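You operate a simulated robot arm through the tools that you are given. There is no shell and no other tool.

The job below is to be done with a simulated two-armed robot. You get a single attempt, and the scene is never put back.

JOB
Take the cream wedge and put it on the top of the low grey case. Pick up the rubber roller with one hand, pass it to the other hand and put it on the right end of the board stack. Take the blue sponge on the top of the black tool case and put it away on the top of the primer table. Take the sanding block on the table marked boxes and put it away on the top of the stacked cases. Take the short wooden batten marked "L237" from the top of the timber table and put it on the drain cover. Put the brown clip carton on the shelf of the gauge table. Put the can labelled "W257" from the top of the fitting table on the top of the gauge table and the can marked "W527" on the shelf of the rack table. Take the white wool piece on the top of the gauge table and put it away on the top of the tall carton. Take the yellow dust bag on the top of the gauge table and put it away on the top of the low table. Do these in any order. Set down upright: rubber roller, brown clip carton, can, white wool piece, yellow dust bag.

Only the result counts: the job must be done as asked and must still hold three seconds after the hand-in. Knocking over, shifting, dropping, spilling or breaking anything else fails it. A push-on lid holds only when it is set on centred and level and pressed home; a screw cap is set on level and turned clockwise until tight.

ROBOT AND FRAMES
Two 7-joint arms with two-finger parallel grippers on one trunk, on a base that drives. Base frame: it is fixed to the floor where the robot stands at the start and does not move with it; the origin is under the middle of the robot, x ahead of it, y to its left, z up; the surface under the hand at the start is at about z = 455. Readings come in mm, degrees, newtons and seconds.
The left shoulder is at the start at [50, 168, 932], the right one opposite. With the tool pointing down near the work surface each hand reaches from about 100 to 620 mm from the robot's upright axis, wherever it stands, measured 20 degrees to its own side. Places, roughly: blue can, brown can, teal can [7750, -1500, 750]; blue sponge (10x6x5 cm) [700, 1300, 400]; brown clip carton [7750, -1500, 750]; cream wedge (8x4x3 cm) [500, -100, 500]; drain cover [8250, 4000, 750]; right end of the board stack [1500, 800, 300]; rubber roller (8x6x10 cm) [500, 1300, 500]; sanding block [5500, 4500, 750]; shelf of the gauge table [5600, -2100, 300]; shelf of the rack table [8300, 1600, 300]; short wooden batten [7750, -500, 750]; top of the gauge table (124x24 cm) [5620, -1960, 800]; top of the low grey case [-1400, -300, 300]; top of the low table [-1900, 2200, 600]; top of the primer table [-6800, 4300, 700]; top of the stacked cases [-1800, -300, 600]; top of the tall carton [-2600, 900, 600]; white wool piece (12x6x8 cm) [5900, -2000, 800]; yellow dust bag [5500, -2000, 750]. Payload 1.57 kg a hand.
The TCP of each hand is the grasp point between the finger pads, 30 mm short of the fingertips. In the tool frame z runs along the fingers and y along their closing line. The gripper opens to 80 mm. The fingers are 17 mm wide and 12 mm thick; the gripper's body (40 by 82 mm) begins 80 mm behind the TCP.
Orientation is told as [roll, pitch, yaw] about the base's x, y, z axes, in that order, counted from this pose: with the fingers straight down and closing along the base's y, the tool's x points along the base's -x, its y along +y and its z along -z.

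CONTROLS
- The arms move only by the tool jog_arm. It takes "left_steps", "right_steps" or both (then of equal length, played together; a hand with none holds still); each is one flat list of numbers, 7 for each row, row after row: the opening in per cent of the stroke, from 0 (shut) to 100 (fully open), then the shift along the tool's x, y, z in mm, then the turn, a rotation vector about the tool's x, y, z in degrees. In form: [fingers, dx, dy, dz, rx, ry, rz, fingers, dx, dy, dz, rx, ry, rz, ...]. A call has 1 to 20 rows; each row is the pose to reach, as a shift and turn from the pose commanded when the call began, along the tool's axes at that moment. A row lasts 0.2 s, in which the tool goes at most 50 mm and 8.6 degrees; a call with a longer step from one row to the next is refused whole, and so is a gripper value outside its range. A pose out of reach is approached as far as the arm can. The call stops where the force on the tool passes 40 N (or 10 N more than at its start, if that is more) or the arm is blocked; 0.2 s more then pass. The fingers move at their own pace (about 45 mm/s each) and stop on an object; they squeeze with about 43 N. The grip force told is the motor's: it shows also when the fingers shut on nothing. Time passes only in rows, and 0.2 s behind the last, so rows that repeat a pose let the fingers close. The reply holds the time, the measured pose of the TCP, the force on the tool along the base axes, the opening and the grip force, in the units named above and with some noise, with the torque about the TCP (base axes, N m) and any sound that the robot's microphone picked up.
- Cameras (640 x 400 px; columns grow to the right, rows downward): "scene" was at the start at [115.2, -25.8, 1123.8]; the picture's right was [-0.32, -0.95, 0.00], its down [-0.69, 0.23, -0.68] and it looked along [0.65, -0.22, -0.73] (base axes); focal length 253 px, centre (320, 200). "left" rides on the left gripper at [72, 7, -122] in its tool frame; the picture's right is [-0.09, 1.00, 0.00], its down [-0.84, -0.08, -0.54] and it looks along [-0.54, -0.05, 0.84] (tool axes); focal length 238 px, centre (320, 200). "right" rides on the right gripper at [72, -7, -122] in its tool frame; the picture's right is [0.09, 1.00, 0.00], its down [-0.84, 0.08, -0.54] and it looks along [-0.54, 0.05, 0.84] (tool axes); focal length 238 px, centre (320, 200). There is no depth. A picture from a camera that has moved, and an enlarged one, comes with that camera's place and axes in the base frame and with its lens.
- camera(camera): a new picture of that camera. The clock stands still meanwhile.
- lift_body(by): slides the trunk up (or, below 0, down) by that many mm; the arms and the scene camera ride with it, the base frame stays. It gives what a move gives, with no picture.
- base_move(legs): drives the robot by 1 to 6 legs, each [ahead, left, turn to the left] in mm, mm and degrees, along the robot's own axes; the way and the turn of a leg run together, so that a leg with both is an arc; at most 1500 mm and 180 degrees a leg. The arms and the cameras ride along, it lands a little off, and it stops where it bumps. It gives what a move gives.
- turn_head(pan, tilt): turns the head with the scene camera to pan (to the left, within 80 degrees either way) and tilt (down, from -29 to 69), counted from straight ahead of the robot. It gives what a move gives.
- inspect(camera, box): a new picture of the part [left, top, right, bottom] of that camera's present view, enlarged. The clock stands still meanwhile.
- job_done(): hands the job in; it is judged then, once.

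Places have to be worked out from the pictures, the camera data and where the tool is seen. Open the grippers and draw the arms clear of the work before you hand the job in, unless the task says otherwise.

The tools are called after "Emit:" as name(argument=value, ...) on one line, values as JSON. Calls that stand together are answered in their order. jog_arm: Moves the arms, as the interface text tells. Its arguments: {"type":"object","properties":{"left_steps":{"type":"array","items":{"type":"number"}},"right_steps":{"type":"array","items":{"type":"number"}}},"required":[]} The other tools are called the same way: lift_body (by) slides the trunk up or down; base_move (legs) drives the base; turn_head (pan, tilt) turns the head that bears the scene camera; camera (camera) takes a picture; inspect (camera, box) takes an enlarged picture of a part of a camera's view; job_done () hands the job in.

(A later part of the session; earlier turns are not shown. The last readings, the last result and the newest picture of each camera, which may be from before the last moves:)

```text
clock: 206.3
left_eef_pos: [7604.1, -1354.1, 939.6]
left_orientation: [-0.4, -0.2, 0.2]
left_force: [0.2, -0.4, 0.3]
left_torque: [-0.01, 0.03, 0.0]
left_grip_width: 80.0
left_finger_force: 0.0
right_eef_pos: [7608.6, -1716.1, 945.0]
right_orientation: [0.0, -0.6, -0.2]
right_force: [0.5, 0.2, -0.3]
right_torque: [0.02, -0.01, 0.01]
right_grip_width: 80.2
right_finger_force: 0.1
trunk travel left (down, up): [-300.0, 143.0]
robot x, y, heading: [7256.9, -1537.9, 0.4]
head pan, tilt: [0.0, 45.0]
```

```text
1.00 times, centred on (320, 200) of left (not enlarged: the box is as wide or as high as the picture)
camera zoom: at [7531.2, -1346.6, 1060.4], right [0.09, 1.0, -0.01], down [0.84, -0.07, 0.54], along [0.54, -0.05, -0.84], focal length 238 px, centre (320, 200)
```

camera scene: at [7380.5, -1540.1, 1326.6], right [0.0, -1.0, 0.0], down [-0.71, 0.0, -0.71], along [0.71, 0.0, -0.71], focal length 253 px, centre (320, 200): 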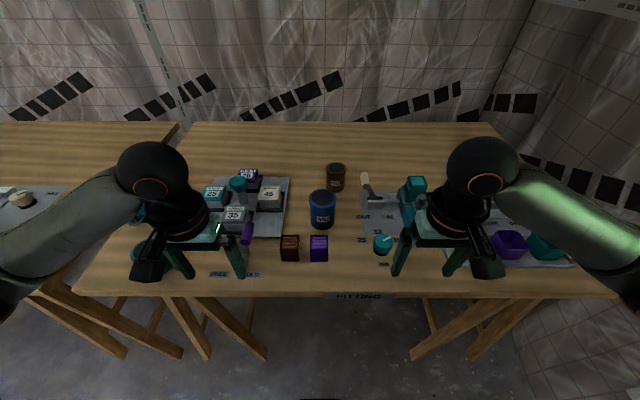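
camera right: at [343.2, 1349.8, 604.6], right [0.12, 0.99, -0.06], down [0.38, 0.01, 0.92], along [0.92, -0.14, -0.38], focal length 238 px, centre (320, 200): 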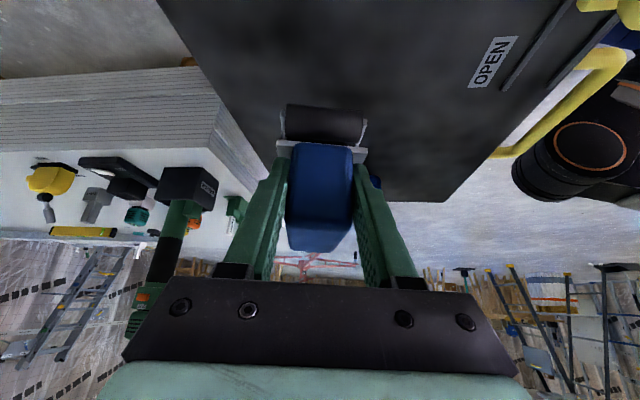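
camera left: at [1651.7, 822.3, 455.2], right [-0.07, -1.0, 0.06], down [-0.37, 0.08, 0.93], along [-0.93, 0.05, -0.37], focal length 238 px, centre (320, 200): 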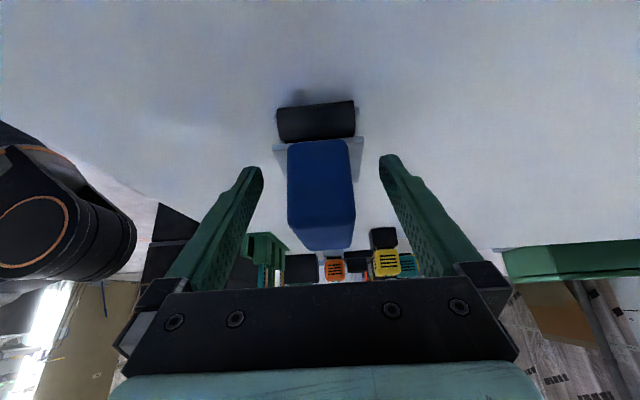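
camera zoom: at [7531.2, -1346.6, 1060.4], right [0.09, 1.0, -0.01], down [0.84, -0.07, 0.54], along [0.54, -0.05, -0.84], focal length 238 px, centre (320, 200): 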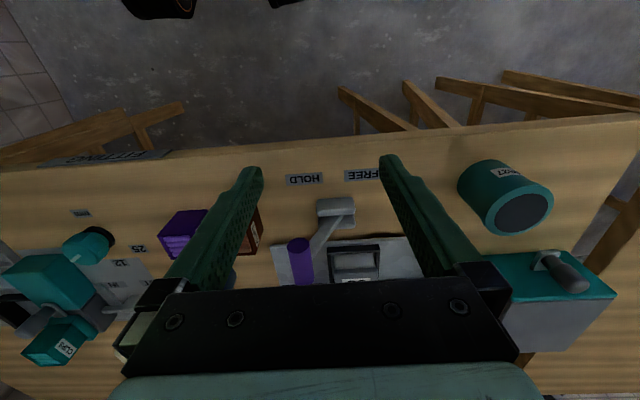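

Brown carton: x 7703–7737, y ≈ −1470 ± 21, z 800–855; purple one is ~27 mm to its right; blue can W257 centred ≈[7835, −1547], ~66 mm wide. I drive 45 mm closer and tilt the left hand 45° forward at a pre-approach point (tilted so the carton can later go under the gauge table).

Emit:
base_move(legs=[[45, 0, 0]])

Emit:
jog_arm(left_steps=[90, 1, -19, 5, 0, -7.5, 0, 80, 2, -38, 10, 0, -15, 0, 69, 4, -57, 15, 0, -22.5, 0, 69, 5, -76, 20, 0, -30, 0, 69, 7, -96, 28, 0, -37.5, 0, 69, 8, -116, 35, 0, -45, 0, 69, 8, -116, 35, 0, -45, 0])

Emit:
camera(camera="left")

Emit:
camera(camera="scene")

```text
clock: 207.2
left_eef_pos: [7650.9, -1354.1, 939.5]
left_orientation: [-0.4, 0.0, 0.2]
left_force: [0.1, 0.6, 0.5]
left_torque: [-0.02, 0.01, 0.0]
left_grip_width: 79.8
left_finger_force: 0.0
right_eef_pos: [7654.4, -1716.0, 944.9]
right_orientation: [0.1, -0.5, -0.1]
right_force: [-0.5, -0.3, -0.3]
right_torque: [-0.02, 0.01, 0.02]
right_grip_width: 80.0
right_finger_force: 0.1
trunk travel left (down, up): [-300.0, 143.0]
robot x, y, heading: [7307.2, -1544.1, -0.1]
head pan, tilt: [0.0, 45.0]
```

```text
clock: 208.8
left_eef_pos: [7644.1, -1469.8, 904.5]
left_orientation: [-0.7, -45.1, 0.7]
left_force: [-1.1, -0.8, 0.5]
left_torque: [0.03, 0.0, -0.01]
left_grip_width: 55.1
left_finger_force: 0.0
right_eef_pos: [7654.2, -1716.2, 945.1]
right_orientation: [0.1, -0.6, -0.2]
right_force: [-0.7, -0.2, 0.7]
right_torque: [0.0, 0.02, 0.02]
right_grip_width: 80.0
right_finger_force: 0.1
trunk travel left (down, up): [-300.0, 143.0]
robot x, y, heading: [7306.8, -1540.5, 0.1]
head pan, tilt: [0.0, 45.0]
```

```text
taken
camera left: at [7505.8, -1463.2, 938.8], right [0.06, 1.0, 0.06], down [0.2, -0.07, 0.98], along [0.98, -0.05, -0.21], focal length 238 px, centre (320, 200)
```

left: 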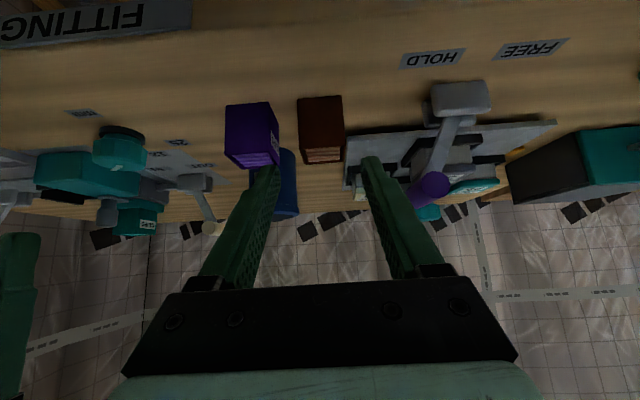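

```text
taken
camera scene: at [7426.4, -1539.8, 1326.6], right [0.0, -1.0, 0.0], down [-0.71, 0.0, -0.71], along [0.71, 0.0, -0.71], focal length 253 px, centre (320, 200)
```

scene: 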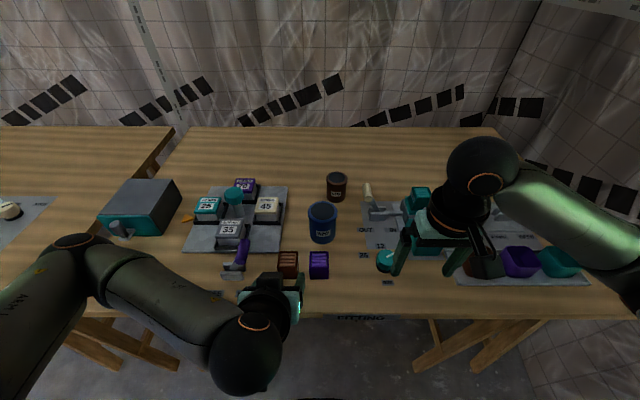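

Lateral gap to the purple carton is ~23 mm, so I narrow the opening to ~50 mm, shift 1.5 mm left, and advance 60 mm, then look.

Emit:
jog_arm(left_steps=[62, 0, 1.5, 0, 0, 0, 0, 62, 0, 1.5, 20, 0, 0, 0, 62, 0, 1.5, 40, 0, 0, 0, 62, 0, 1.5, 55, 0, 0, 0, 62, 0, 1.5, 55, 0, 0, 0])

Emit:
camera(camera="left")

Emit:
inspect(camera="left", box=[200, 70, 440, 220])

```text
clock: 210.0
left_eef_pos: [7682.3, -1468.6, 865.9]
left_orientation: [-0.5, -45.3, 0.5]
left_force: [-0.6, -0.5, 1.1]
left_torque: [0.0, -0.01, 0.02]
left_grip_width: 49.4
left_finger_force: 0.0
right_eef_pos: [7654.0, -1716.6, 945.5]
right_orientation: [0.1, -0.6, -0.2]
right_force: [-0.8, 0.2, 0.6]
right_torque: [-0.01, 0.01, 0.01]
right_grip_width: 80.1
right_finger_force: 0.1
trunk travel left (down, up): [-300.0, 143.0]
robot x, y, heading: [7305.0, -1540.3, 0.0]
head pan, tilt: [0.0, 45.0]
```

```text
taken
camera left: at [7544.8, -1462.1, 900.1], right [0.06, 1.0, 0.06], down [0.21, -0.07, 0.98], along [0.98, -0.05, -0.21], focal length 238 px, centre (320, 200)
```

left: 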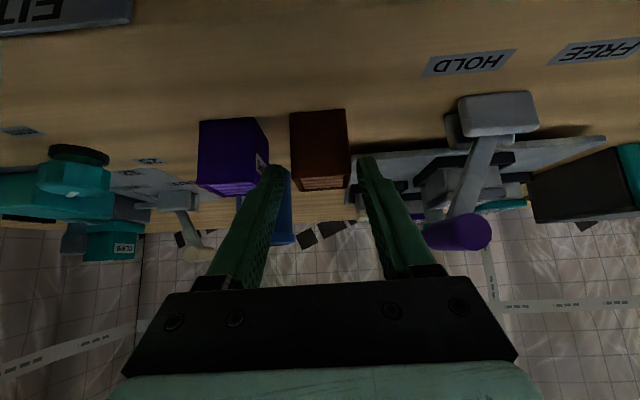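

```text
2.67 times, centred on (320, 145) of left
camera zoom: at [7544.8, -1462.1, 900.1], right [0.06, 1.0, 0.06], down [0.21, -0.07, 0.98], along [0.98, -0.05, -0.21], focal length 636 px, centre (320, 347)
```

zoom: 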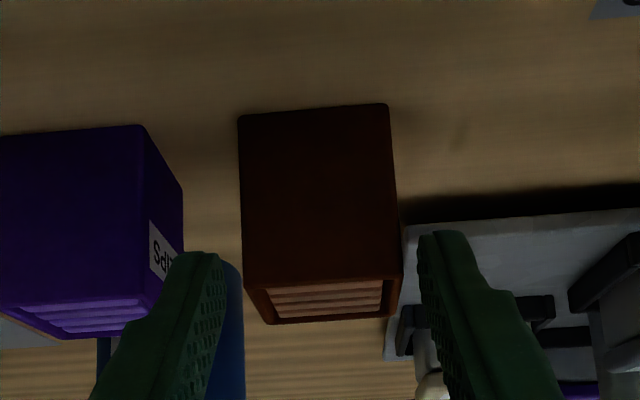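

The fingers line up with the gaps on both sides of the brown carton. I advance 44 mm and close.

Emit:
jog_arm(left_steps=[62, 0, 0, 15, 0, 0, 0, 62, 0, 0, 30, 0, 0, 0, 62, 0, 0, 44, 0, 0, 0, 62, 0, 0, 44, 0, 0, 0, 0, 0, 0, 44, 0, 0, 0, 0, 0, 0, 44, 0, 0, 0, 0, 0, 0, 44, 0, 0, 0, 0, 0, 0, 44, 0, 0, 0])

Emit:
camera(camera="left")

```text
clock: 211.8
left_eef_pos: [7714.8, -1470.4, 833.5]
left_orientation: [-0.6, -45.0, 0.6]
left_force: [1.2, 0.1, 0.4]
left_torque: [0.03, -0.06, 0.01]
left_grip_width: 41.5
left_finger_force: 43.4
right_eef_pos: [7653.3, -1716.5, 946.0]
right_orientation: [0.0, -0.5, -0.3]
right_force: [-0.8, -0.5, -0.9]
right_torque: [0.03, -0.02, -0.01]
right_grip_width: 80.2
right_finger_force: 0.1
trunk travel left (down, up): [-300.0, 143.0]
robot x, y, heading: [7306.7, -1539.4, 0.1]
head pan, tilt: [0.0, 45.0]
```

```text
taken
camera left: at [7576.2, -1463.2, 868.5], right [0.06, 1.0, 0.06], down [0.21, -0.07, 0.98], along [0.98, -0.05, -0.21], focal length 238 px, centre (320, 200)
```

left: 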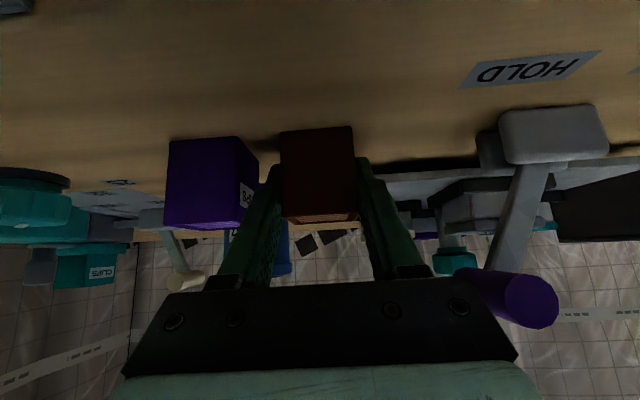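

Gripped (41.5 mm). I lift the carton straight up and bring the hand back and to the left.

Emit:
jog_arm(left_steps=[0, -14, 0, -14, 0, 0, 0, 0, -42, 0, -42, 0, 0, 0, 0, -71, 0, -71, 0, 0, 0, 0, -99, 0, -99, 0, 0, 0, 0, -120, 0, -120, 0, 0, 0, 0, -97, 30, -143, 0, 0, 0, 0, -73, 60, -167, 0, 0, 0, 0, -50, 95, -190, 0, 0, 0, 0, -50, 130, -190, 0, 0, 0, 0, -50, 130, -190, 0, 0, 0])

Emit:
camera(camera="left")

Emit:
camera(camera="scene")

```text
clock: 214.0
left_eef_pos: [7707.8, -1372.0, 1027.3]
left_orientation: [-0.6, -45.0, 0.5]
left_force: [1.0, -0.9, -1.1]
left_torque: [-0.03, 0.03, 0.03]
left_grip_width: 41.0
left_finger_force: 43.2
left hand out of reach, approached as far as the arm can: row 7, 8, 9, 10
right_eef_pos: [7653.8, -1716.7, 945.8]
right_orientation: [0.1, -0.4, -0.2]
right_force: [-0.1, -0.6, -0.5]
right_torque: [0.05, 0.0, -0.02]
right_grip_width: 79.8
right_finger_force: 0.0
trunk travel left (down, up): [-300.0, 143.0]
robot x, y, heading: [7305.0, -1538.7, 0.3]
head pan, tilt: [0.0, 45.0]
```

```text
taken
camera left: at [7569.6, -1365.4, 1062.4], right [0.06, 1.0, 0.06], down [0.21, -0.07, 0.98], along [0.98, -0.05, -0.21], focal length 238 px, centre (320, 200)
```

left: 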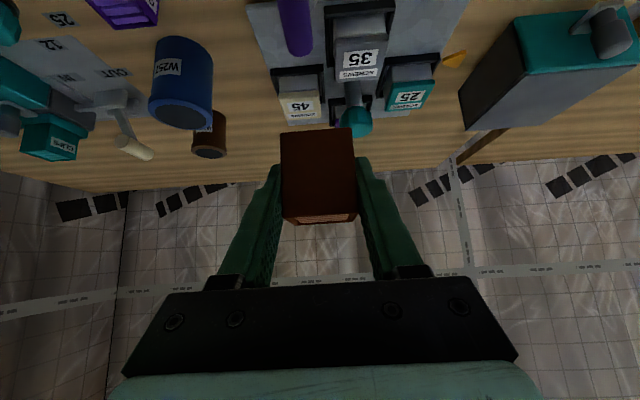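

```text
taken
camera scene: at [7426.8, -1540.7, 1326.5], right [0.0, -1.0, 0.0], down [-0.71, 0.0, -0.71], along [0.71, 0.0, -0.71], focal length 253 px, centre (320, 200)
```

scene: 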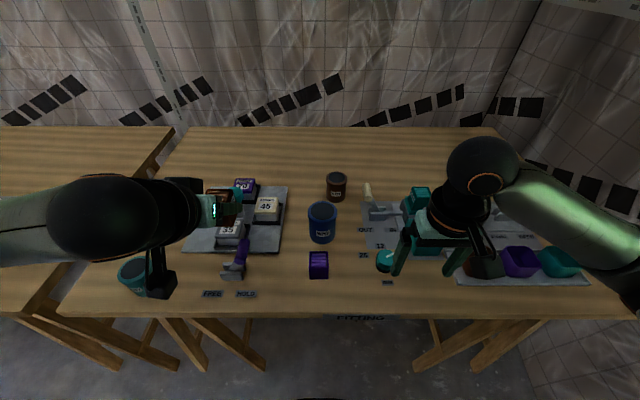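

The carton is up. Now the blue can W257: I zoom in to locate its centre precisely.

Emit:
inspect(camera="scene", box=[270, 160, 410, 290])

Emit:
inspect(camera="right", box=[300, 150, 640, 350])

```text
3.08 times, centred on (340, 225) of scene
camera zoom: at [7426.8, -1540.7, 1326.5], right [0.0, -1.0, 0.0], down [-0.71, 0.0, -0.71], along [0.71, 0.0, -0.71], focal length 778 px, centre (258, 123)
```

zoom: 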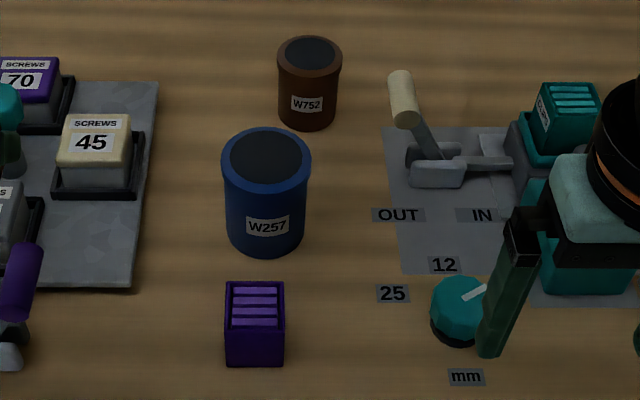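

```text
1.88 times, centred on (470, 250) of right
camera zoom: at [7581.0, -1723.4, 1066.4], right [-0.09, 1.0, 0.0], down [0.83, 0.07, 0.55], along [0.55, 0.05, -0.84], focal length 449 px, centre (38, 106)
```

zoom: 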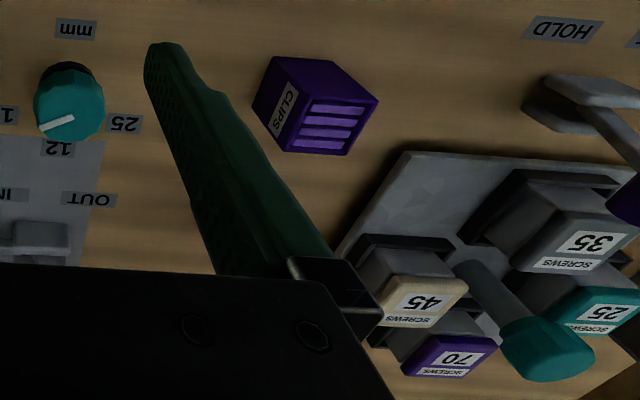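

W257 is centred at [7834, −1547], z 800–880, rim ~69 mm. I raise the right hand and move it above the can.

Emit:
jog_arm(right_steps=[100, 0, 0, -40, 0, 0, 0, 100, -30, 28, -45, 0, 0, 0, 100, -60, 57, -45, 0, 0, 0, 100, -90, 85, -45, 0, 0, 0, 100, -120, 113, -45, 0, 0, 0, 100, -150, 142, -45, 0, 0, 0, 100, -180, 169, -45, 0, 0, 0, 100, -180, 169, -45, 0, 0, 0])

Emit:
camera(camera="right")

Emit:
camera(camera="scene")

```text
clock: 215.8
left_eef_pos: [7708.1, -1372.2, 1026.8]
left_orientation: [-0.6, -45.1, 0.6]
left_force: [0.4, -0.6, -1.2]
left_torque: [0.01, -0.01, 0.0]
left_grip_width: 41.3
left_finger_force: 43.1
right_eef_pos: [7834.8, -1547.2, 990.7]
right_orientation: [0.0, -0.5, -0.3]
right_force: [0.5, 0.2, 0.1]
right_torque: [0.02, 0.0, -0.02]
right_grip_width: 80.1
right_finger_force: 0.0
trunk travel left (down, up): [-300.0, 143.0]
robot x, y, heading: [7305.1, -1537.0, 0.2]
head pan, tilt: [0.0, 45.0]
```

```text
taken
camera right: at [7762.1, -1554.4, 1112.3], right [-0.09, 1.0, 0.0], down [0.83, 0.07, 0.55], along [0.55, 0.05, -0.83], focal length 238 px, centre (320, 200)
```

right: 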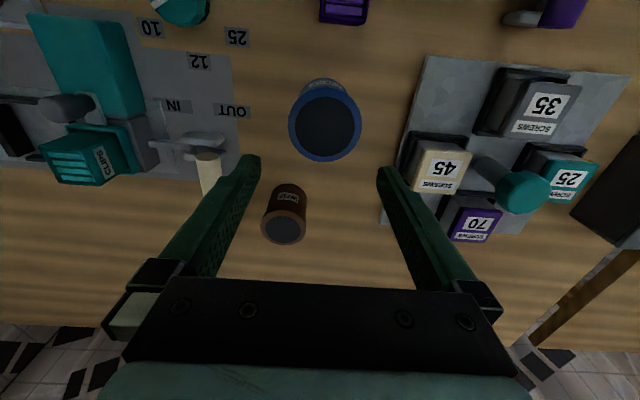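

```text
taken
camera scene: at [7426.5, -1540.1, 1326.6], right [0.0, -1.0, 0.0], down [-0.71, 0.0, -0.71], along [0.71, 0.0, -0.71], focal length 253 px, centre (320, 200)
```

scene: 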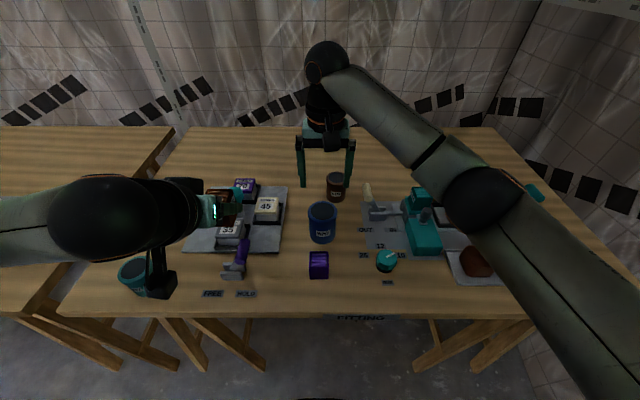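

I zoom in to measure the lid's centre relative to the gripper axis.

Emit:
inspect(camera="right", box=[240, 60, 400, 180])

```text
3.33 times, centred on (320, 120) of right
camera zoom: at [7762.1, -1554.4, 1112.3], right [-0.09, 1.0, 0.0], down [0.83, 0.07, 0.55], along [0.55, 0.05, -0.83], focal length 794 px, centre (320, 467)
```

zoom: 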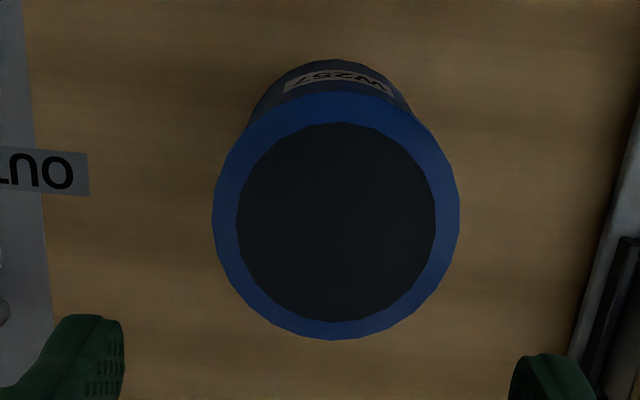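

The lid centre is offset +9 mm (toward me) and +3 mm in y from the gripper axis. I correct that, descend 148 mm, and close on the can.

Emit:
jog_arm(right_steps=[100, 8.5, 3.3, 0, 0, 0, 0, 100, 8.5, 3.3, 40, 0, 0, 0, 100, 8.5, 3.3, 80, 0, 0, 0, 100, 8.5, 3.3, 120, 0, 0, 0, 100, 8.5, 3.3, 148, 0, 0, 0, 100, 8.5, 3.3, 148, 0, 0, 0])

Emit:
camera(camera="right")

```text
clock: 217.2
left_eef_pos: [7707.2, -1372.5, 1028.3]
left_orientation: [-0.7, -45.1, 0.6]
left_force: [-0.2, 0.5, -0.4]
left_torque: [0.0, -0.01, 0.0]
left_grip_width: 41.2
left_finger_force: 42.8
right_eef_pos: [7825.0, -1542.5, 842.3]
right_orientation: [0.0, -0.6, -0.2]
right_force: [-0.4, 0.3, -0.3]
right_torque: [0.02, 0.01, -0.01]
right_grip_width: 80.0
right_finger_force: 0.0
trunk travel left (down, up): [-300.0, 143.0]
robot x, y, heading: [7306.3, -1536.4, 0.3]
head pan, tilt: [0.0, 45.0]
```

```text
taken
camera right: at [7751.8, -1549.1, 963.5], right [-0.09, 1.0, 0.0], down [0.83, 0.07, 0.55], along [0.55, 0.05, -0.83], focal length 238 px, centre (320, 200)
```

right: 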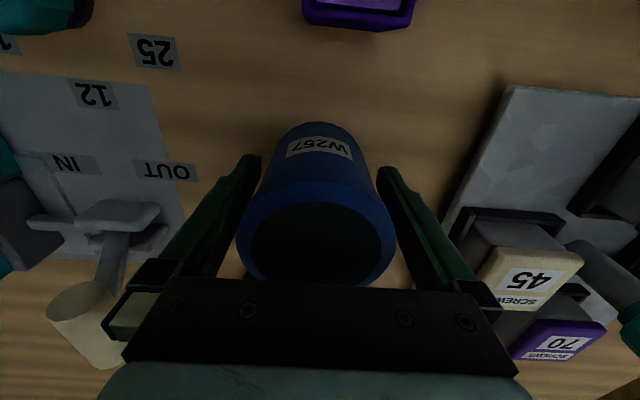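

The can sits between the fingers without contact. I close the right gripper.

Emit:
jog_arm(right_steps=[0, 0, 0, 0, 0, 0, 0, 0, 0, 0, 0, 0, 0, 0, 0, 0, 0, 0, 0, 0, 0, 0, 0, 0, 0, 0, 0, 0])

Emit:
jog_arm(right_steps=[0, 0, 0, -15, 0, 0, 0, 0, 0, 0, -50, 0, 0, 0, 0, 0, 0, -90, 0, 0, 0, 0, 0, 0, -130, 0, 0, 0, 0, 0, 0, -170, 0, 0, 0, 0, 0, 0, -170, 0, 0, 0])

Emit:
camera(camera="right")

Emit:
camera(camera="scene")

```text
clock: 218.2
left_eef_pos: [7707.5, -1371.7, 1026.8]
left_orientation: [-0.7, -45.2, 0.6]
left_force: [-0.5, -0.5, -1.2]
left_torque: [0.0, 0.06, 0.0]
left_grip_width: 41.3
left_finger_force: 43.0
right_eef_pos: [7824.0, -1543.1, 841.8]
right_orientation: [0.0, -0.5, -0.2]
right_force: [0.3, -0.7, -0.1]
right_torque: [-0.02, -0.02, 0.03]
right_grip_width: 69.1
right_finger_force: 42.5
trunk travel left (down, up): [-300.0, 143.0]
robot x, y, heading: [7307.6, -1544.4, -0.0]
head pan, tilt: [0.0, 45.0]
```

```text
clock: 219.6
left_eef_pos: [7707.4, -1371.0, 1027.6]
left_orientation: [-0.6, -45.0, 0.7]
left_force: [0.2, -0.3, -1.3]
left_torque: [0.02, 0.03, 0.01]
left_grip_width: 41.2
left_finger_force: 43.2
right_eef_pos: [7826.1, -1544.1, 1015.9]
right_orientation: [0.0, -0.5, -0.3]
right_force: [-0.2, -0.5, -2.9]
right_torque: [0.01, 0.01, -0.03]
right_grip_width: 69.2
right_finger_force: 42.9
trunk travel left (down, up): [-300.0, 143.0]
robot x, y, heading: [7307.9, -1536.2, 0.2]
head pan, tilt: [0.0, 45.0]
```

```text
taken
camera right: at [7753.2, -1550.2, 1137.3], right [-0.09, 1.0, 0.0], down [0.83, 0.07, 0.55], along [0.55, 0.05, -0.84], focal length 238 px, centre (320, 200)
```

right: 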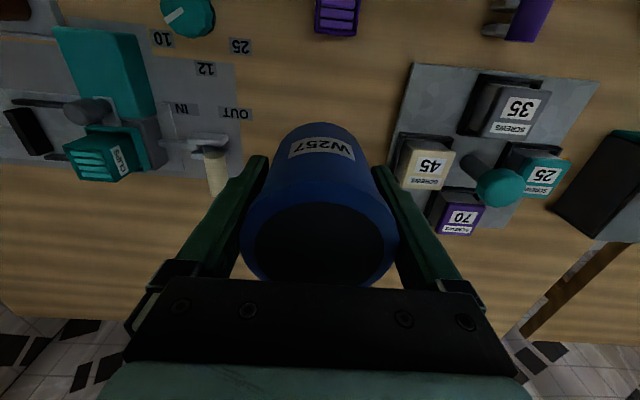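

```text
taken
camera scene: at [7426.8, -1539.9, 1326.5], right [0.0, -1.0, 0.0], down [-0.71, 0.0, -0.71], along [0.71, 0.0, -0.71], focal length 253 px, centre (320, 200)
```

scene: 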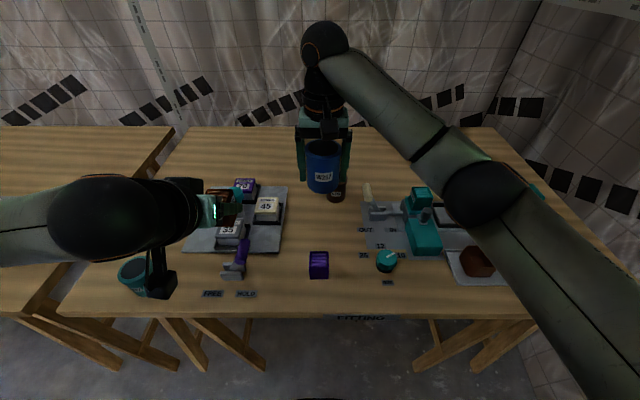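

Both held. I pull the right hand back, then reverse from the table.

Emit:
jog_arm(right_steps=[0, 28, -29, 0, 0, 0, 0, 0, 56, -58, 0, 0, 0, 0, 0, 84, -87, 0, 0, 0, 0, 0, 112, -116, 0, 0, 0, 0, 0, 140, -140, 0, 0, 0, 0, 0, 140, -140, 0, 0, 0, 0])

Emit:
base_move(legs=[[-800, 150, 0], [-850, 100, 0], [0, 0, -90]])

Emit:
turn_head(pan=0, tilt=30)

Emit:
camera(camera="scene")

```text
clock: 221.0
left_eef_pos: [7707.0, -1370.8, 1027.4]
left_orientation: [-0.6, -45.1, 0.5]
left_force: [-0.8, 0.8, -0.1]
left_torque: [-0.04, 0.04, 0.01]
left_grip_width: 41.5
left_finger_force: 42.7
right_eef_pos: [7685.6, -1682.0, 1013.8]
right_orientation: [0.0, -0.5, -0.2]
right_force: [0.9, 0.0, -2.3]
right_torque: [-0.03, 0.03, 0.01]
right_grip_width: 69.3
right_finger_force: 42.8
trunk travel left (down, up): [-300.0, 143.0]
robot x, y, heading: [7306.2, -1539.6, 0.3]
head pan, tilt: [0.0, 45.0]
```

```text
clock: 233.3
left_eef_pos: [5823.0, -1699.4, 1027.4]
left_orientation: [-0.6, -45.1, -91.3]
left_force: [0.0, 0.6, -1.3]
left_torque: [0.0, -0.01, 0.0]
left_grip_width: 41.3
left_finger_force: 42.4
right_eef_pos: [5512.3, -1667.1, 1012.6]
right_orientation: [0.1, -0.5, -92.1]
right_force: [-0.4, 0.1, -2.8]
right_torque: [-0.01, 0.01, -0.01]
right_grip_width: 69.0
right_finger_force: 43.4
trunk travel left (down, up): [-300.0, 143.0]
robot x, y, heading: [5667.2, -1292.8, -91.5]
head pan, tilt: [0.0, 45.0]
```

```text
clock: 234.1
left_eef_pos: [5822.3, -1699.9, 1027.2]
left_orientation: [-0.5, -45.2, -91.3]
left_force: [0.0, -0.4, -1.2]
left_torque: [-0.01, -0.02, 0.03]
left_grip_width: 41.1
left_finger_force: 42.8
right_eef_pos: [5513.5, -1667.9, 1012.3]
right_orientation: [0.1, -0.5, -92.1]
right_force: [1.1, 0.5, -2.2]
right_torque: [-0.01, 0.01, 0.0]
right_grip_width: 69.2
right_finger_force: 42.9
trunk travel left (down, up): [-300.0, 143.0]
robot x, y, heading: [5665.6, -1292.6, -91.6]
head pan, tilt: [0.0, 30.0]
```

```text
taken
camera scene: at [5663.1, -1422.9, 1349.1], right [-1.0, 0.03, 0.0], down [0.01, 0.5, -0.87], along [-0.02, -0.87, -0.5], focal length 253 px, centre (320, 200)
```

scene: 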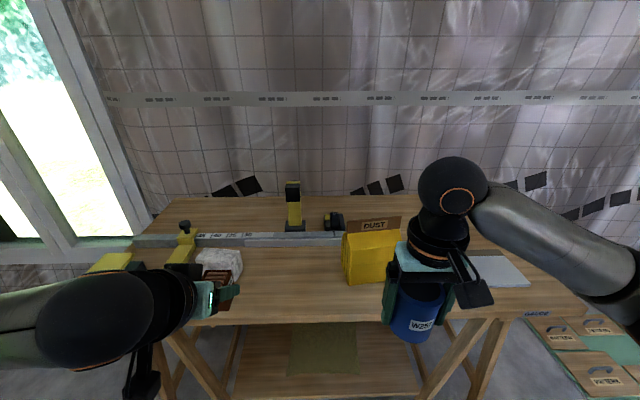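

The gauge table: white wool left, yellow dust bag centre, can labelled W257 in my right hand. I look lower to see the shelf.

Emit:
turn_head(pan=0, tilt=55)

Emit:
camera(camera="scene")

Emit:
inspect(camera="left", box=[0, 0, 640, 400])

Emit:
inspect(camera="right", box=[0, 0, 640, 400])

```text
clock: 235.0
left_eef_pos: [5822.1, -1698.7, 1026.8]
left_orientation: [-0.5, -45.1, -91.2]
left_force: [-0.8, 1.0, -1.0]
left_torque: [0.01, -0.02, -0.04]
left_grip_width: 41.1
left_finger_force: 43.0
right_eef_pos: [5514.1, -1667.4, 1013.7]
right_orientation: [0.0, -0.6, -92.1]
right_force: [-0.9, 0.5, -2.6]
right_torque: [0.01, -0.01, 0.0]
right_grip_width: 69.2
right_finger_force: 43.1
trunk travel left (down, up): [-300.0, 143.0]
robot x, y, heading: [5665.7, -1289.2, -91.5]
head pan, tilt: [0.0, 55.0]
```

```text
taken
camera scene: at [5663.6, -1404.5, 1313.2], right [-1.0, 0.03, 0.0], down [0.02, 0.82, -0.57], along [-0.02, -0.57, -0.82], focal length 253 px, centre (320, 200)
```

scene: 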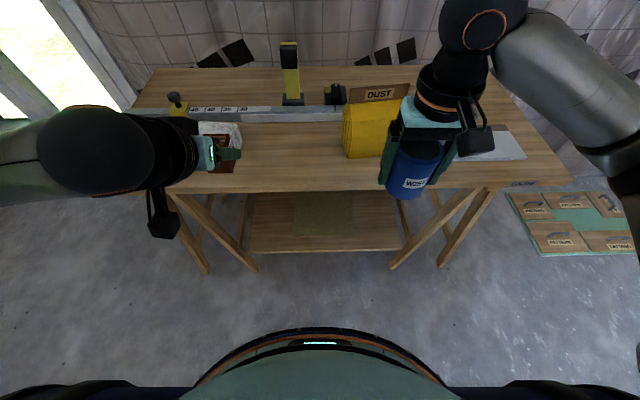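

```text
1.00 times, centred on (320, 200) of left (not enlarged: the box is as wide or as high as the picture)
camera zoom: at [5832.5, -1562.3, 1062.2], right [0.99, -0.09, 0.06], down [-0.08, -0.2, 0.98], along [-0.08, -0.97, -0.21], focal length 238 px, centre (320, 200)
```

zoom: 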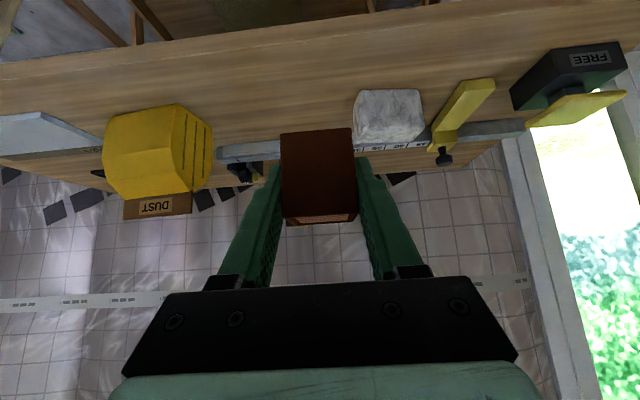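

```text
1.00 times, centred on (320, 200) of right (not enlarged: the box is as wide or as high as the picture)
camera zoom: at [5509.0, -1593.9, 1134.4], right [1.0, 0.06, 0.0], down [0.05, -0.83, 0.55], along [0.03, -0.55, -0.84], focal length 238 px, centre (320, 200)
```

zoom: 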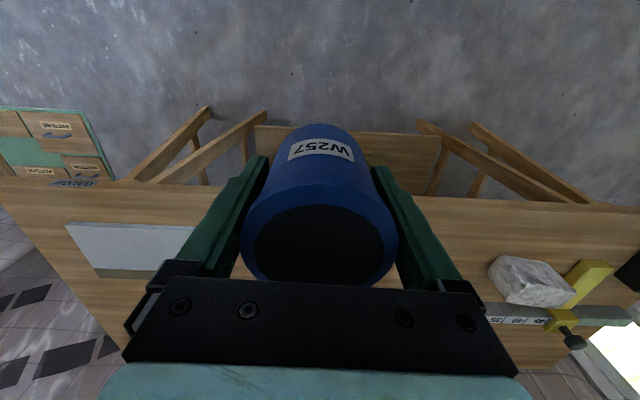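

Table front edge y ≈ −1791, shelf front edge ≈ −1852 at z ≈ 300, shelf x 5296–5952 with an olive mat in its middle. I'll set the can first on the top around x = 5720; I shift the base left and a bit closer, squaring the heading.

Emit:
base_move(legs=[[40, 100, 1.5]])

Emit:
turn_head(pan=0, tilt=42)

Emit:
camera(camera="scene")

Emit:
camera(camera="right")

```text
clock: 236.5
left_eef_pos: [5932.6, -1735.7, 1026.5]
left_orientation: [-0.5, -45.1, -89.8]
left_force: [0.8, -0.9, -1.2]
left_torque: [0.02, 0.03, 0.03]
left_grip_width: 41.4
left_finger_force: 42.6
right_eef_pos: [5623.2, -1711.6, 1012.6]
right_orientation: [0.0, -0.5, -90.5]
right_force: [0.8, -0.2, -2.8]
right_torque: [0.02, 0.01, -0.02]
right_grip_width: 69.0
right_finger_force: 43.4
trunk travel left (down, up): [-300.0, 143.0]
robot x, y, heading: [5766.6, -1335.7, -90.3]
head pan, tilt: [0.0, 55.0]
```

```text
clock: 237.3
left_eef_pos: [5932.8, -1734.3, 1026.8]
left_orientation: [-0.6, -45.0, -89.7]
left_force: [-0.5, 0.3, -1.6]
left_torque: [0.02, 0.01, 0.01]
left_grip_width: 41.4
left_finger_force: 43.0
right_eef_pos: [5623.0, -1712.0, 1012.9]
right_orientation: [0.0, -0.4, -90.6]
right_force: [0.4, 0.5, -2.6]
right_torque: [0.0, -0.05, -0.01]
right_grip_width: 69.1
right_finger_force: 42.6
trunk travel left (down, up): [-300.0, 143.0]
robot x, y, heading: [5767.1, -1331.7, -89.8]
head pan, tilt: [0.0, 42.0]
```

```text
taken
camera scene: at [5766.7, -1456.6, 1330.8], right [-1.0, 0.0, 0.0], down [0.0, 0.67, -0.74], along [0.0, -0.74, -0.67], focal length 253 px, centre (320, 200)
```

scene: 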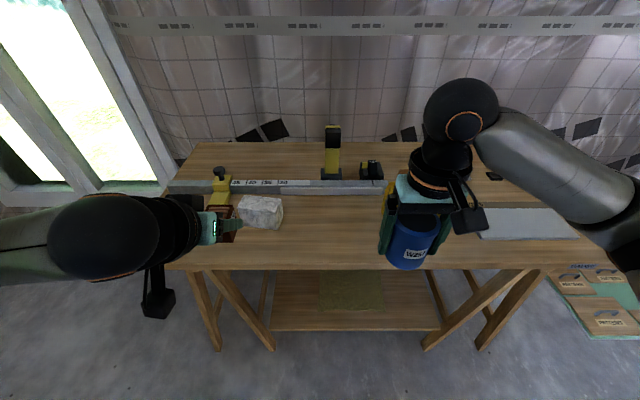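

```text
taken
camera right: at [5617.1, -1638.5, 1134.3], right [1.0, 0.08, 0.0], down [0.07, -0.83, 0.55], along [0.04, -0.55, -0.84], focal length 238 px, centre (320, 200)
```

right: 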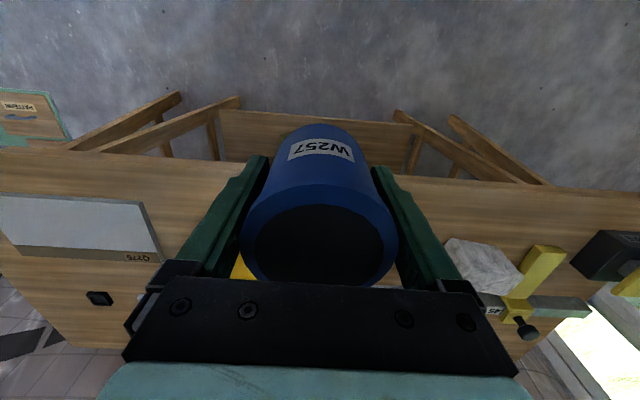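

Free spot for the can at [5725, −1885] between wool and dust bag. I move the right hand there and lower to ~10 mm above the top.

Emit:
jog_arm(right_steps=[0, -35, 20, 0, 0, 0, 0, 0, -70, 41, 0, 0, 0, 0, 0, -105, 61, 0, 0, 0, 0, 0, -140, 82, 0, 0, 0, 0, 0, -173, 102, 0, 0, 0, 0, 0, -173, 102, 40, 0, 0, 0, 0, -173, 102, 80, 0, 0, 0, 0, -173, 102, 120, 0, 0, 0, 0, -173, 102, 150, 0, 0, 0, 0, -173, 102, 160, 0, 0, 0, 0, -173, 102, 160, 0, 0, 0])

Emit:
camera(camera="right")

Emit:
camera(camera="scene")

```text
clock: 239.7
left_eef_pos: [5933.0, -1736.6, 1028.0]
left_orientation: [-0.6, -45.2, -89.7]
left_force: [-0.1, -1.6, -0.6]
left_torque: [0.02, 0.01, 0.01]
left_grip_width: 41.2
left_finger_force: 42.8
right_eef_pos: [5723.2, -1887.7, 854.4]
right_orientation: [-0.1, -0.5, -90.6]
right_force: [-0.5, 0.4, -2.2]
right_torque: [0.0, 0.01, 0.0]
right_grip_width: 69.3
right_finger_force: 43.2
trunk travel left (down, up): [-300.0, 143.0]
robot x, y, heading: [5769.3, -1332.4, -90.3]
head pan, tilt: [0.0, 42.0]
```

```text
taken
camera right: at [5717.7, -1814.2, 976.1], right [1.0, 0.08, 0.0], down [0.07, -0.83, 0.55], along [0.04, -0.55, -0.84], focal length 238 px, centre (320, 200)
```

right: 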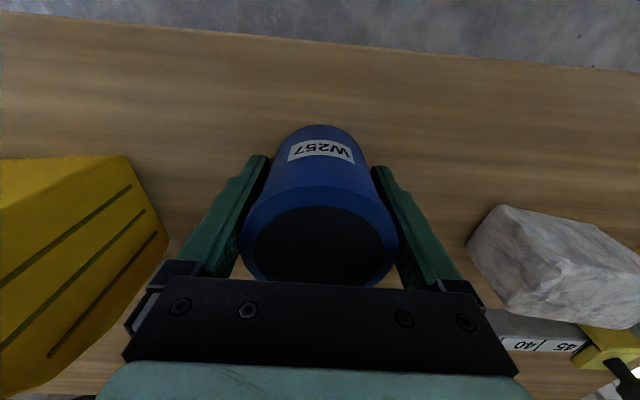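

```text
taken
camera scene: at [5766.8, -1456.7, 1330.8], right [-1.0, 0.0, 0.0], down [0.0, 0.67, -0.74], along [0.0, -0.74, -0.67], focal length 253 px, centre (320, 200)
```

scene: 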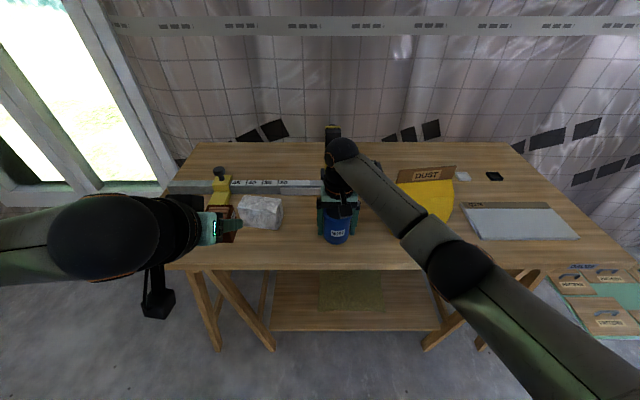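

Clear all round. I lower in small rows until contact.

Emit:
jog_arm(right_steps=[0, 0, 0, 3, 0, 0, 0, 0, 0, 0, 5, 0, 0, 0, 0, 0, 0, 7, 0, 0, 0, 0, 0, 0, 9, 0, 0, 0, 0, 0, 0, 10, 0, 0, 0, 0, 0, 0, 11, 0, 0, 0])

```text
clock: 241.1
left_eef_pos: [5933.3, -1735.6, 1027.5]
left_orientation: [-0.6, -45.1, -89.8]
left_force: [0.3, 0.0, -0.9]
left_torque: [-0.02, 0.02, -0.01]
left_grip_width: 41.5
left_finger_force: 43.6
right_eef_pos: [5723.7, -1887.9, 842.7]
right_orientation: [0.0, -0.5, -90.6]
right_force: [-0.3, 0.5, -3.0]
right_torque: [0.02, 0.0, -0.04]
right_grip_width: 69.4
right_finger_force: 43.2
trunk travel left (down, up): [-300.0, 143.0]
robot x, y, heading: [5764.5, -1332.1, -90.1]
head pan, tilt: [0.0, 42.0]
```

Still free at TCP z 842.7 (−3 N is its weight). I continue down in 1.5 mm rows.

Emit:
jog_arm(right_steps=[0, 0, 0, 1.5, 0, 0, 0, 0, 0, 0, 3, 0, 0, 0, 0, 0, 0, 4, 0, 0, 0])

```text
clock: 241.9
left_eef_pos: [5933.2, -1735.6, 1028.3]
left_orientation: [-0.7, -45.1, -89.9]
left_force: [-0.3, 0.3, -0.3]
left_torque: [0.0, 0.02, 0.0]
left_grip_width: 41.4
left_finger_force: 42.8
right_eef_pos: [5722.8, -1887.0, 841.4]
right_orientation: [0.0, -0.7, -90.6]
right_force: [-0.6, 1.9, 9.0]
right_torque: [0.25, 0.26, -0.01]
right_grip_width: 69.3
right_finger_force: 42.8
trunk travel left (down, up): [-300.0, 143.0]
robot x, y, heading: [5765.2, -1332.0, -89.9]
head pan, tilt: [0.0, 42.0]
```

Contact. I ease off 2 mm, open, and rise clear of the can.

Emit:
jog_arm(right_steps=[0, 0, 0, -2, 0, 0, 0, 0, 0, 0, -2, 0, 0, 0, 95, 0, 0, -2, 0, 0, 0, 100, 0, 0, -2, 0, 0, 0, 100, 0, 0, -2, 0, 0, 0, 100, 0, 0, -2, 0, 0, 0])

Emit:
camera(camera="right")

```text
clock: 243.3
left_eef_pos: [5933.4, -1735.8, 1028.4]
left_orientation: [-0.5, -45.1, -89.8]
left_force: [-0.1, 0.0, -0.5]
left_torque: [0.03, -0.01, -0.02]
left_grip_width: 41.2
left_finger_force: 43.0
right_eef_pos: [5723.6, -1885.7, 842.0]
right_orientation: [-0.1, -0.5, -90.6]
right_force: [-0.3, -0.6, 0.7]
right_torque: [-0.01, 0.04, 0.04]
right_grip_width: 80.0
right_finger_force: 0.2
trunk travel left (down, up): [-300.0, 143.0]
robot x, y, heading: [5764.6, -1330.6, -90.3]
head pan, tilt: [0.0, 42.0]
```

```text
taken
camera right: at [5717.3, -1813.8, 963.5], right [1.0, 0.08, 0.0], down [0.07, -0.83, 0.55], along [0.04, -0.55, -0.84], focal length 238 px, centre (320, 200)
```

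right: 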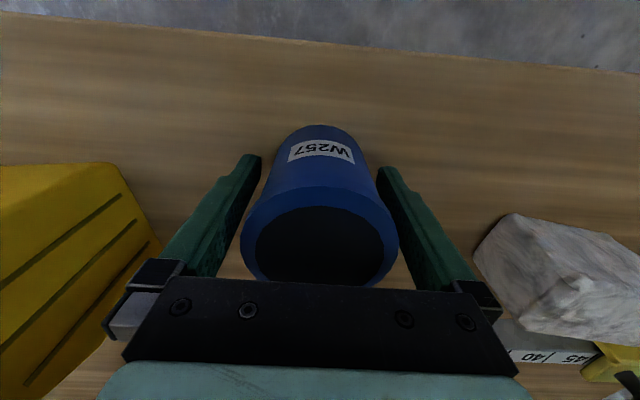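

Released. I lift the right hand straight up and retract.

Emit:
jog_arm(right_steps=[100, 0, 0, -40, 0, 0, 0, 100, 0, 0, -80, 0, 0, 0, 100, 0, 0, -120, 0, 0, 0, 100, 0, 0, -160, 0, 0, 0, 100, 40, -20, -180, 0, 0, 0, 100, 80, -50, -180, 0, 0, 0, 100, 120, -80, -180, 0, 0, 0, 100, 160, -100, -180, 0, 0, 0, 100, 190, -120, -180, 0, 0, 0])

Emit:
camera(camera="scene")

```text
clock: 245.3
left_eef_pos: [5932.9, -1735.1, 1028.4]
left_orientation: [-0.5, -45.1, -89.7]
left_force: [1.2, 0.3, -1.1]
left_torque: [0.03, 0.0, -0.07]
left_grip_width: 41.4
left_finger_force: 43.3
right_eef_pos: [5605.7, -1694.5, 1020.2]
right_orientation: [0.1, -0.5, -90.6]
right_force: [-0.5, -0.8, -0.1]
right_torque: [0.02, -0.02, 0.01]
right_grip_width: 80.1
right_finger_force: 0.1
trunk travel left (down, up): [-300.0, 143.0]
robot x, y, heading: [5770.4, -1332.5, -90.3]
head pan, tilt: [0.0, 42.0]
```

```text
taken
camera scene: at [5766.5, -1456.2, 1330.9], right [-1.0, 0.0, 0.0], down [0.0, 0.67, -0.74], along [0.0, -0.74, -0.67], focal length 253 px, centre (320, 200)
```

scene: 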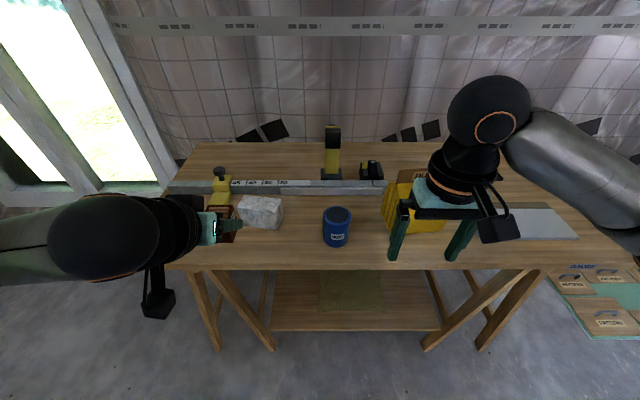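

Can W257 stands on the gauge table. Now the carton for the shelf: I back off a little, then look at the shelf more closely before lowering.

Emit:
base_move(legs=[[-250, 0, 0]])

Emit:
inspect(camera="scene", box=[200, 150, 480, 330])

Emit:
lift_body(by=-280)

Emit:
turn_head(pan=0, tilt=35)

Emit:
camera(camera="scene")

```text
clock: 247.1
left_eef_pos: [5933.3, -1482.8, 1027.6]
left_orientation: [-0.6, -45.2, -90.1]
left_force: [-0.2, 0.0, -0.6]
left_torque: [-0.03, -0.01, 0.01]
left_grip_width: 41.4
left_finger_force: 42.9
right_eef_pos: [5607.0, -1441.7, 1019.7]
right_orientation: [0.0, -0.6, -90.8]
right_force: [0.4, 0.4, 0.3]
right_torque: [-0.01, 0.03, -0.01]
right_grip_width: 79.9
right_finger_force: 0.2
trunk travel left (down, up): [-300.0, 143.0]
robot x, y, heading: [5768.8, -1080.5, -90.5]
head pan, tilt: [0.0, 42.0]
```

```text
2.22 times, centred on (340, 240) of scene
camera zoom: at [5767.6, -1203.3, 1331.0], right [-1.0, 0.01, 0.0], down [0.0, 0.67, -0.74], along [0.0, -0.74, -0.67], focal length 562 px, centre (276, 111)
```

zoom: 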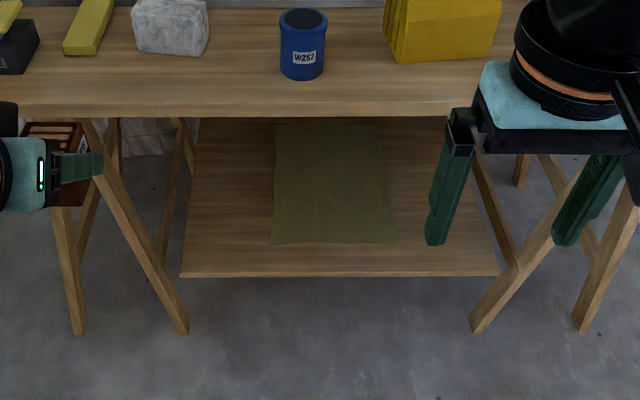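

```text
clock: 249.9
left_eef_pos: [5932.9, -1483.0, 748.0]
left_orientation: [-0.6, -45.1, -90.0]
left_force: [-0.2, 0.2, -0.4]
left_torque: [0.02, -0.01, 0.01]
left_grip_width: 41.2
left_finger_force: 42.8
right_eef_pos: [5606.1, -1442.4, 740.7]
right_orientation: [0.1, -0.4, -90.8]
right_force: [-0.2, 0.5, 0.2]
right_torque: [0.0, 0.0, 0.0]
right_grip_width: 80.0
right_finger_force: 0.1
trunk travel left (down, up): [-20.0, 423.0]
robot x, y, heading: [5765.9, -1081.4, -90.4]
head pan, tilt: [0.0, 42.0]
```

```text
clock: 250.6
left_eef_pos: [5932.1, -1482.9, 747.6]
left_orientation: [-0.6, -45.1, -90.2]
left_force: [1.1, 0.0, -0.8]
left_torque: [0.0, 0.02, 0.0]
left_grip_width: 41.1
left_finger_force: 42.7
right_eef_pos: [5606.4, -1442.5, 740.2]
right_orientation: [0.0, -0.4, -90.8]
right_force: [-0.2, 0.2, -0.4]
right_torque: [0.0, 0.0, -0.01]
right_grip_width: 80.2
right_finger_force: 0.1
trunk travel left (down, up): [-20.0, 423.0]
robot x, y, heading: [5767.4, -1080.6, -90.3]
head pan, tilt: [0.0, 35.0]
```

```text
taken
camera scene: at [5767.5, -1208.2, 1061.3], right [-1.0, 0.01, 0.0], down [0.0, 0.57, -0.82], along [-0.01, -0.82, -0.57], focal length 253 px, centre (320, 200)
```

scene: 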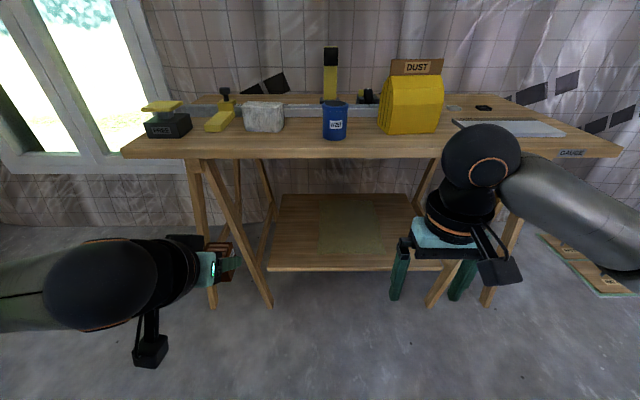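

I zoom in to measure the shelf edge more exactly from this lower viewpoint.

Emit:
inspect(camera="scene", box=[240, 180, 440, 305])

Emit:
camera(camera="left")

```text
3.20 times, centred on (340, 242) of scene
camera zoom: at [5767.5, -1208.2, 1061.3], right [-1.0, 0.01, 0.0], down [0.0, 0.57, -0.82], along [-0.01, -0.82, -0.57], focal length 809 px, centre (256, 64)
```

zoom: 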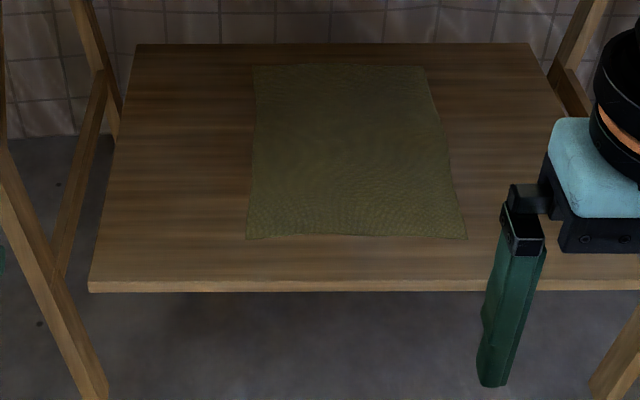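

```text
taken
camera left: at [5940.0, -1346.3, 782.2], right [1.0, -0.07, 0.06], down [-0.07, -0.21, 0.98], along [-0.06, -0.98, -0.21], focal length 238 px, centre (320, 200)
```

left: 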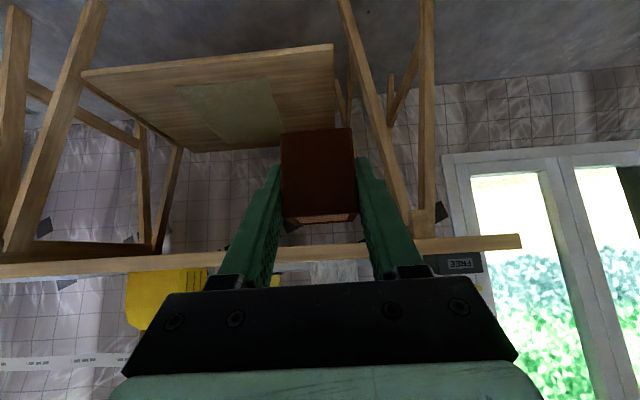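

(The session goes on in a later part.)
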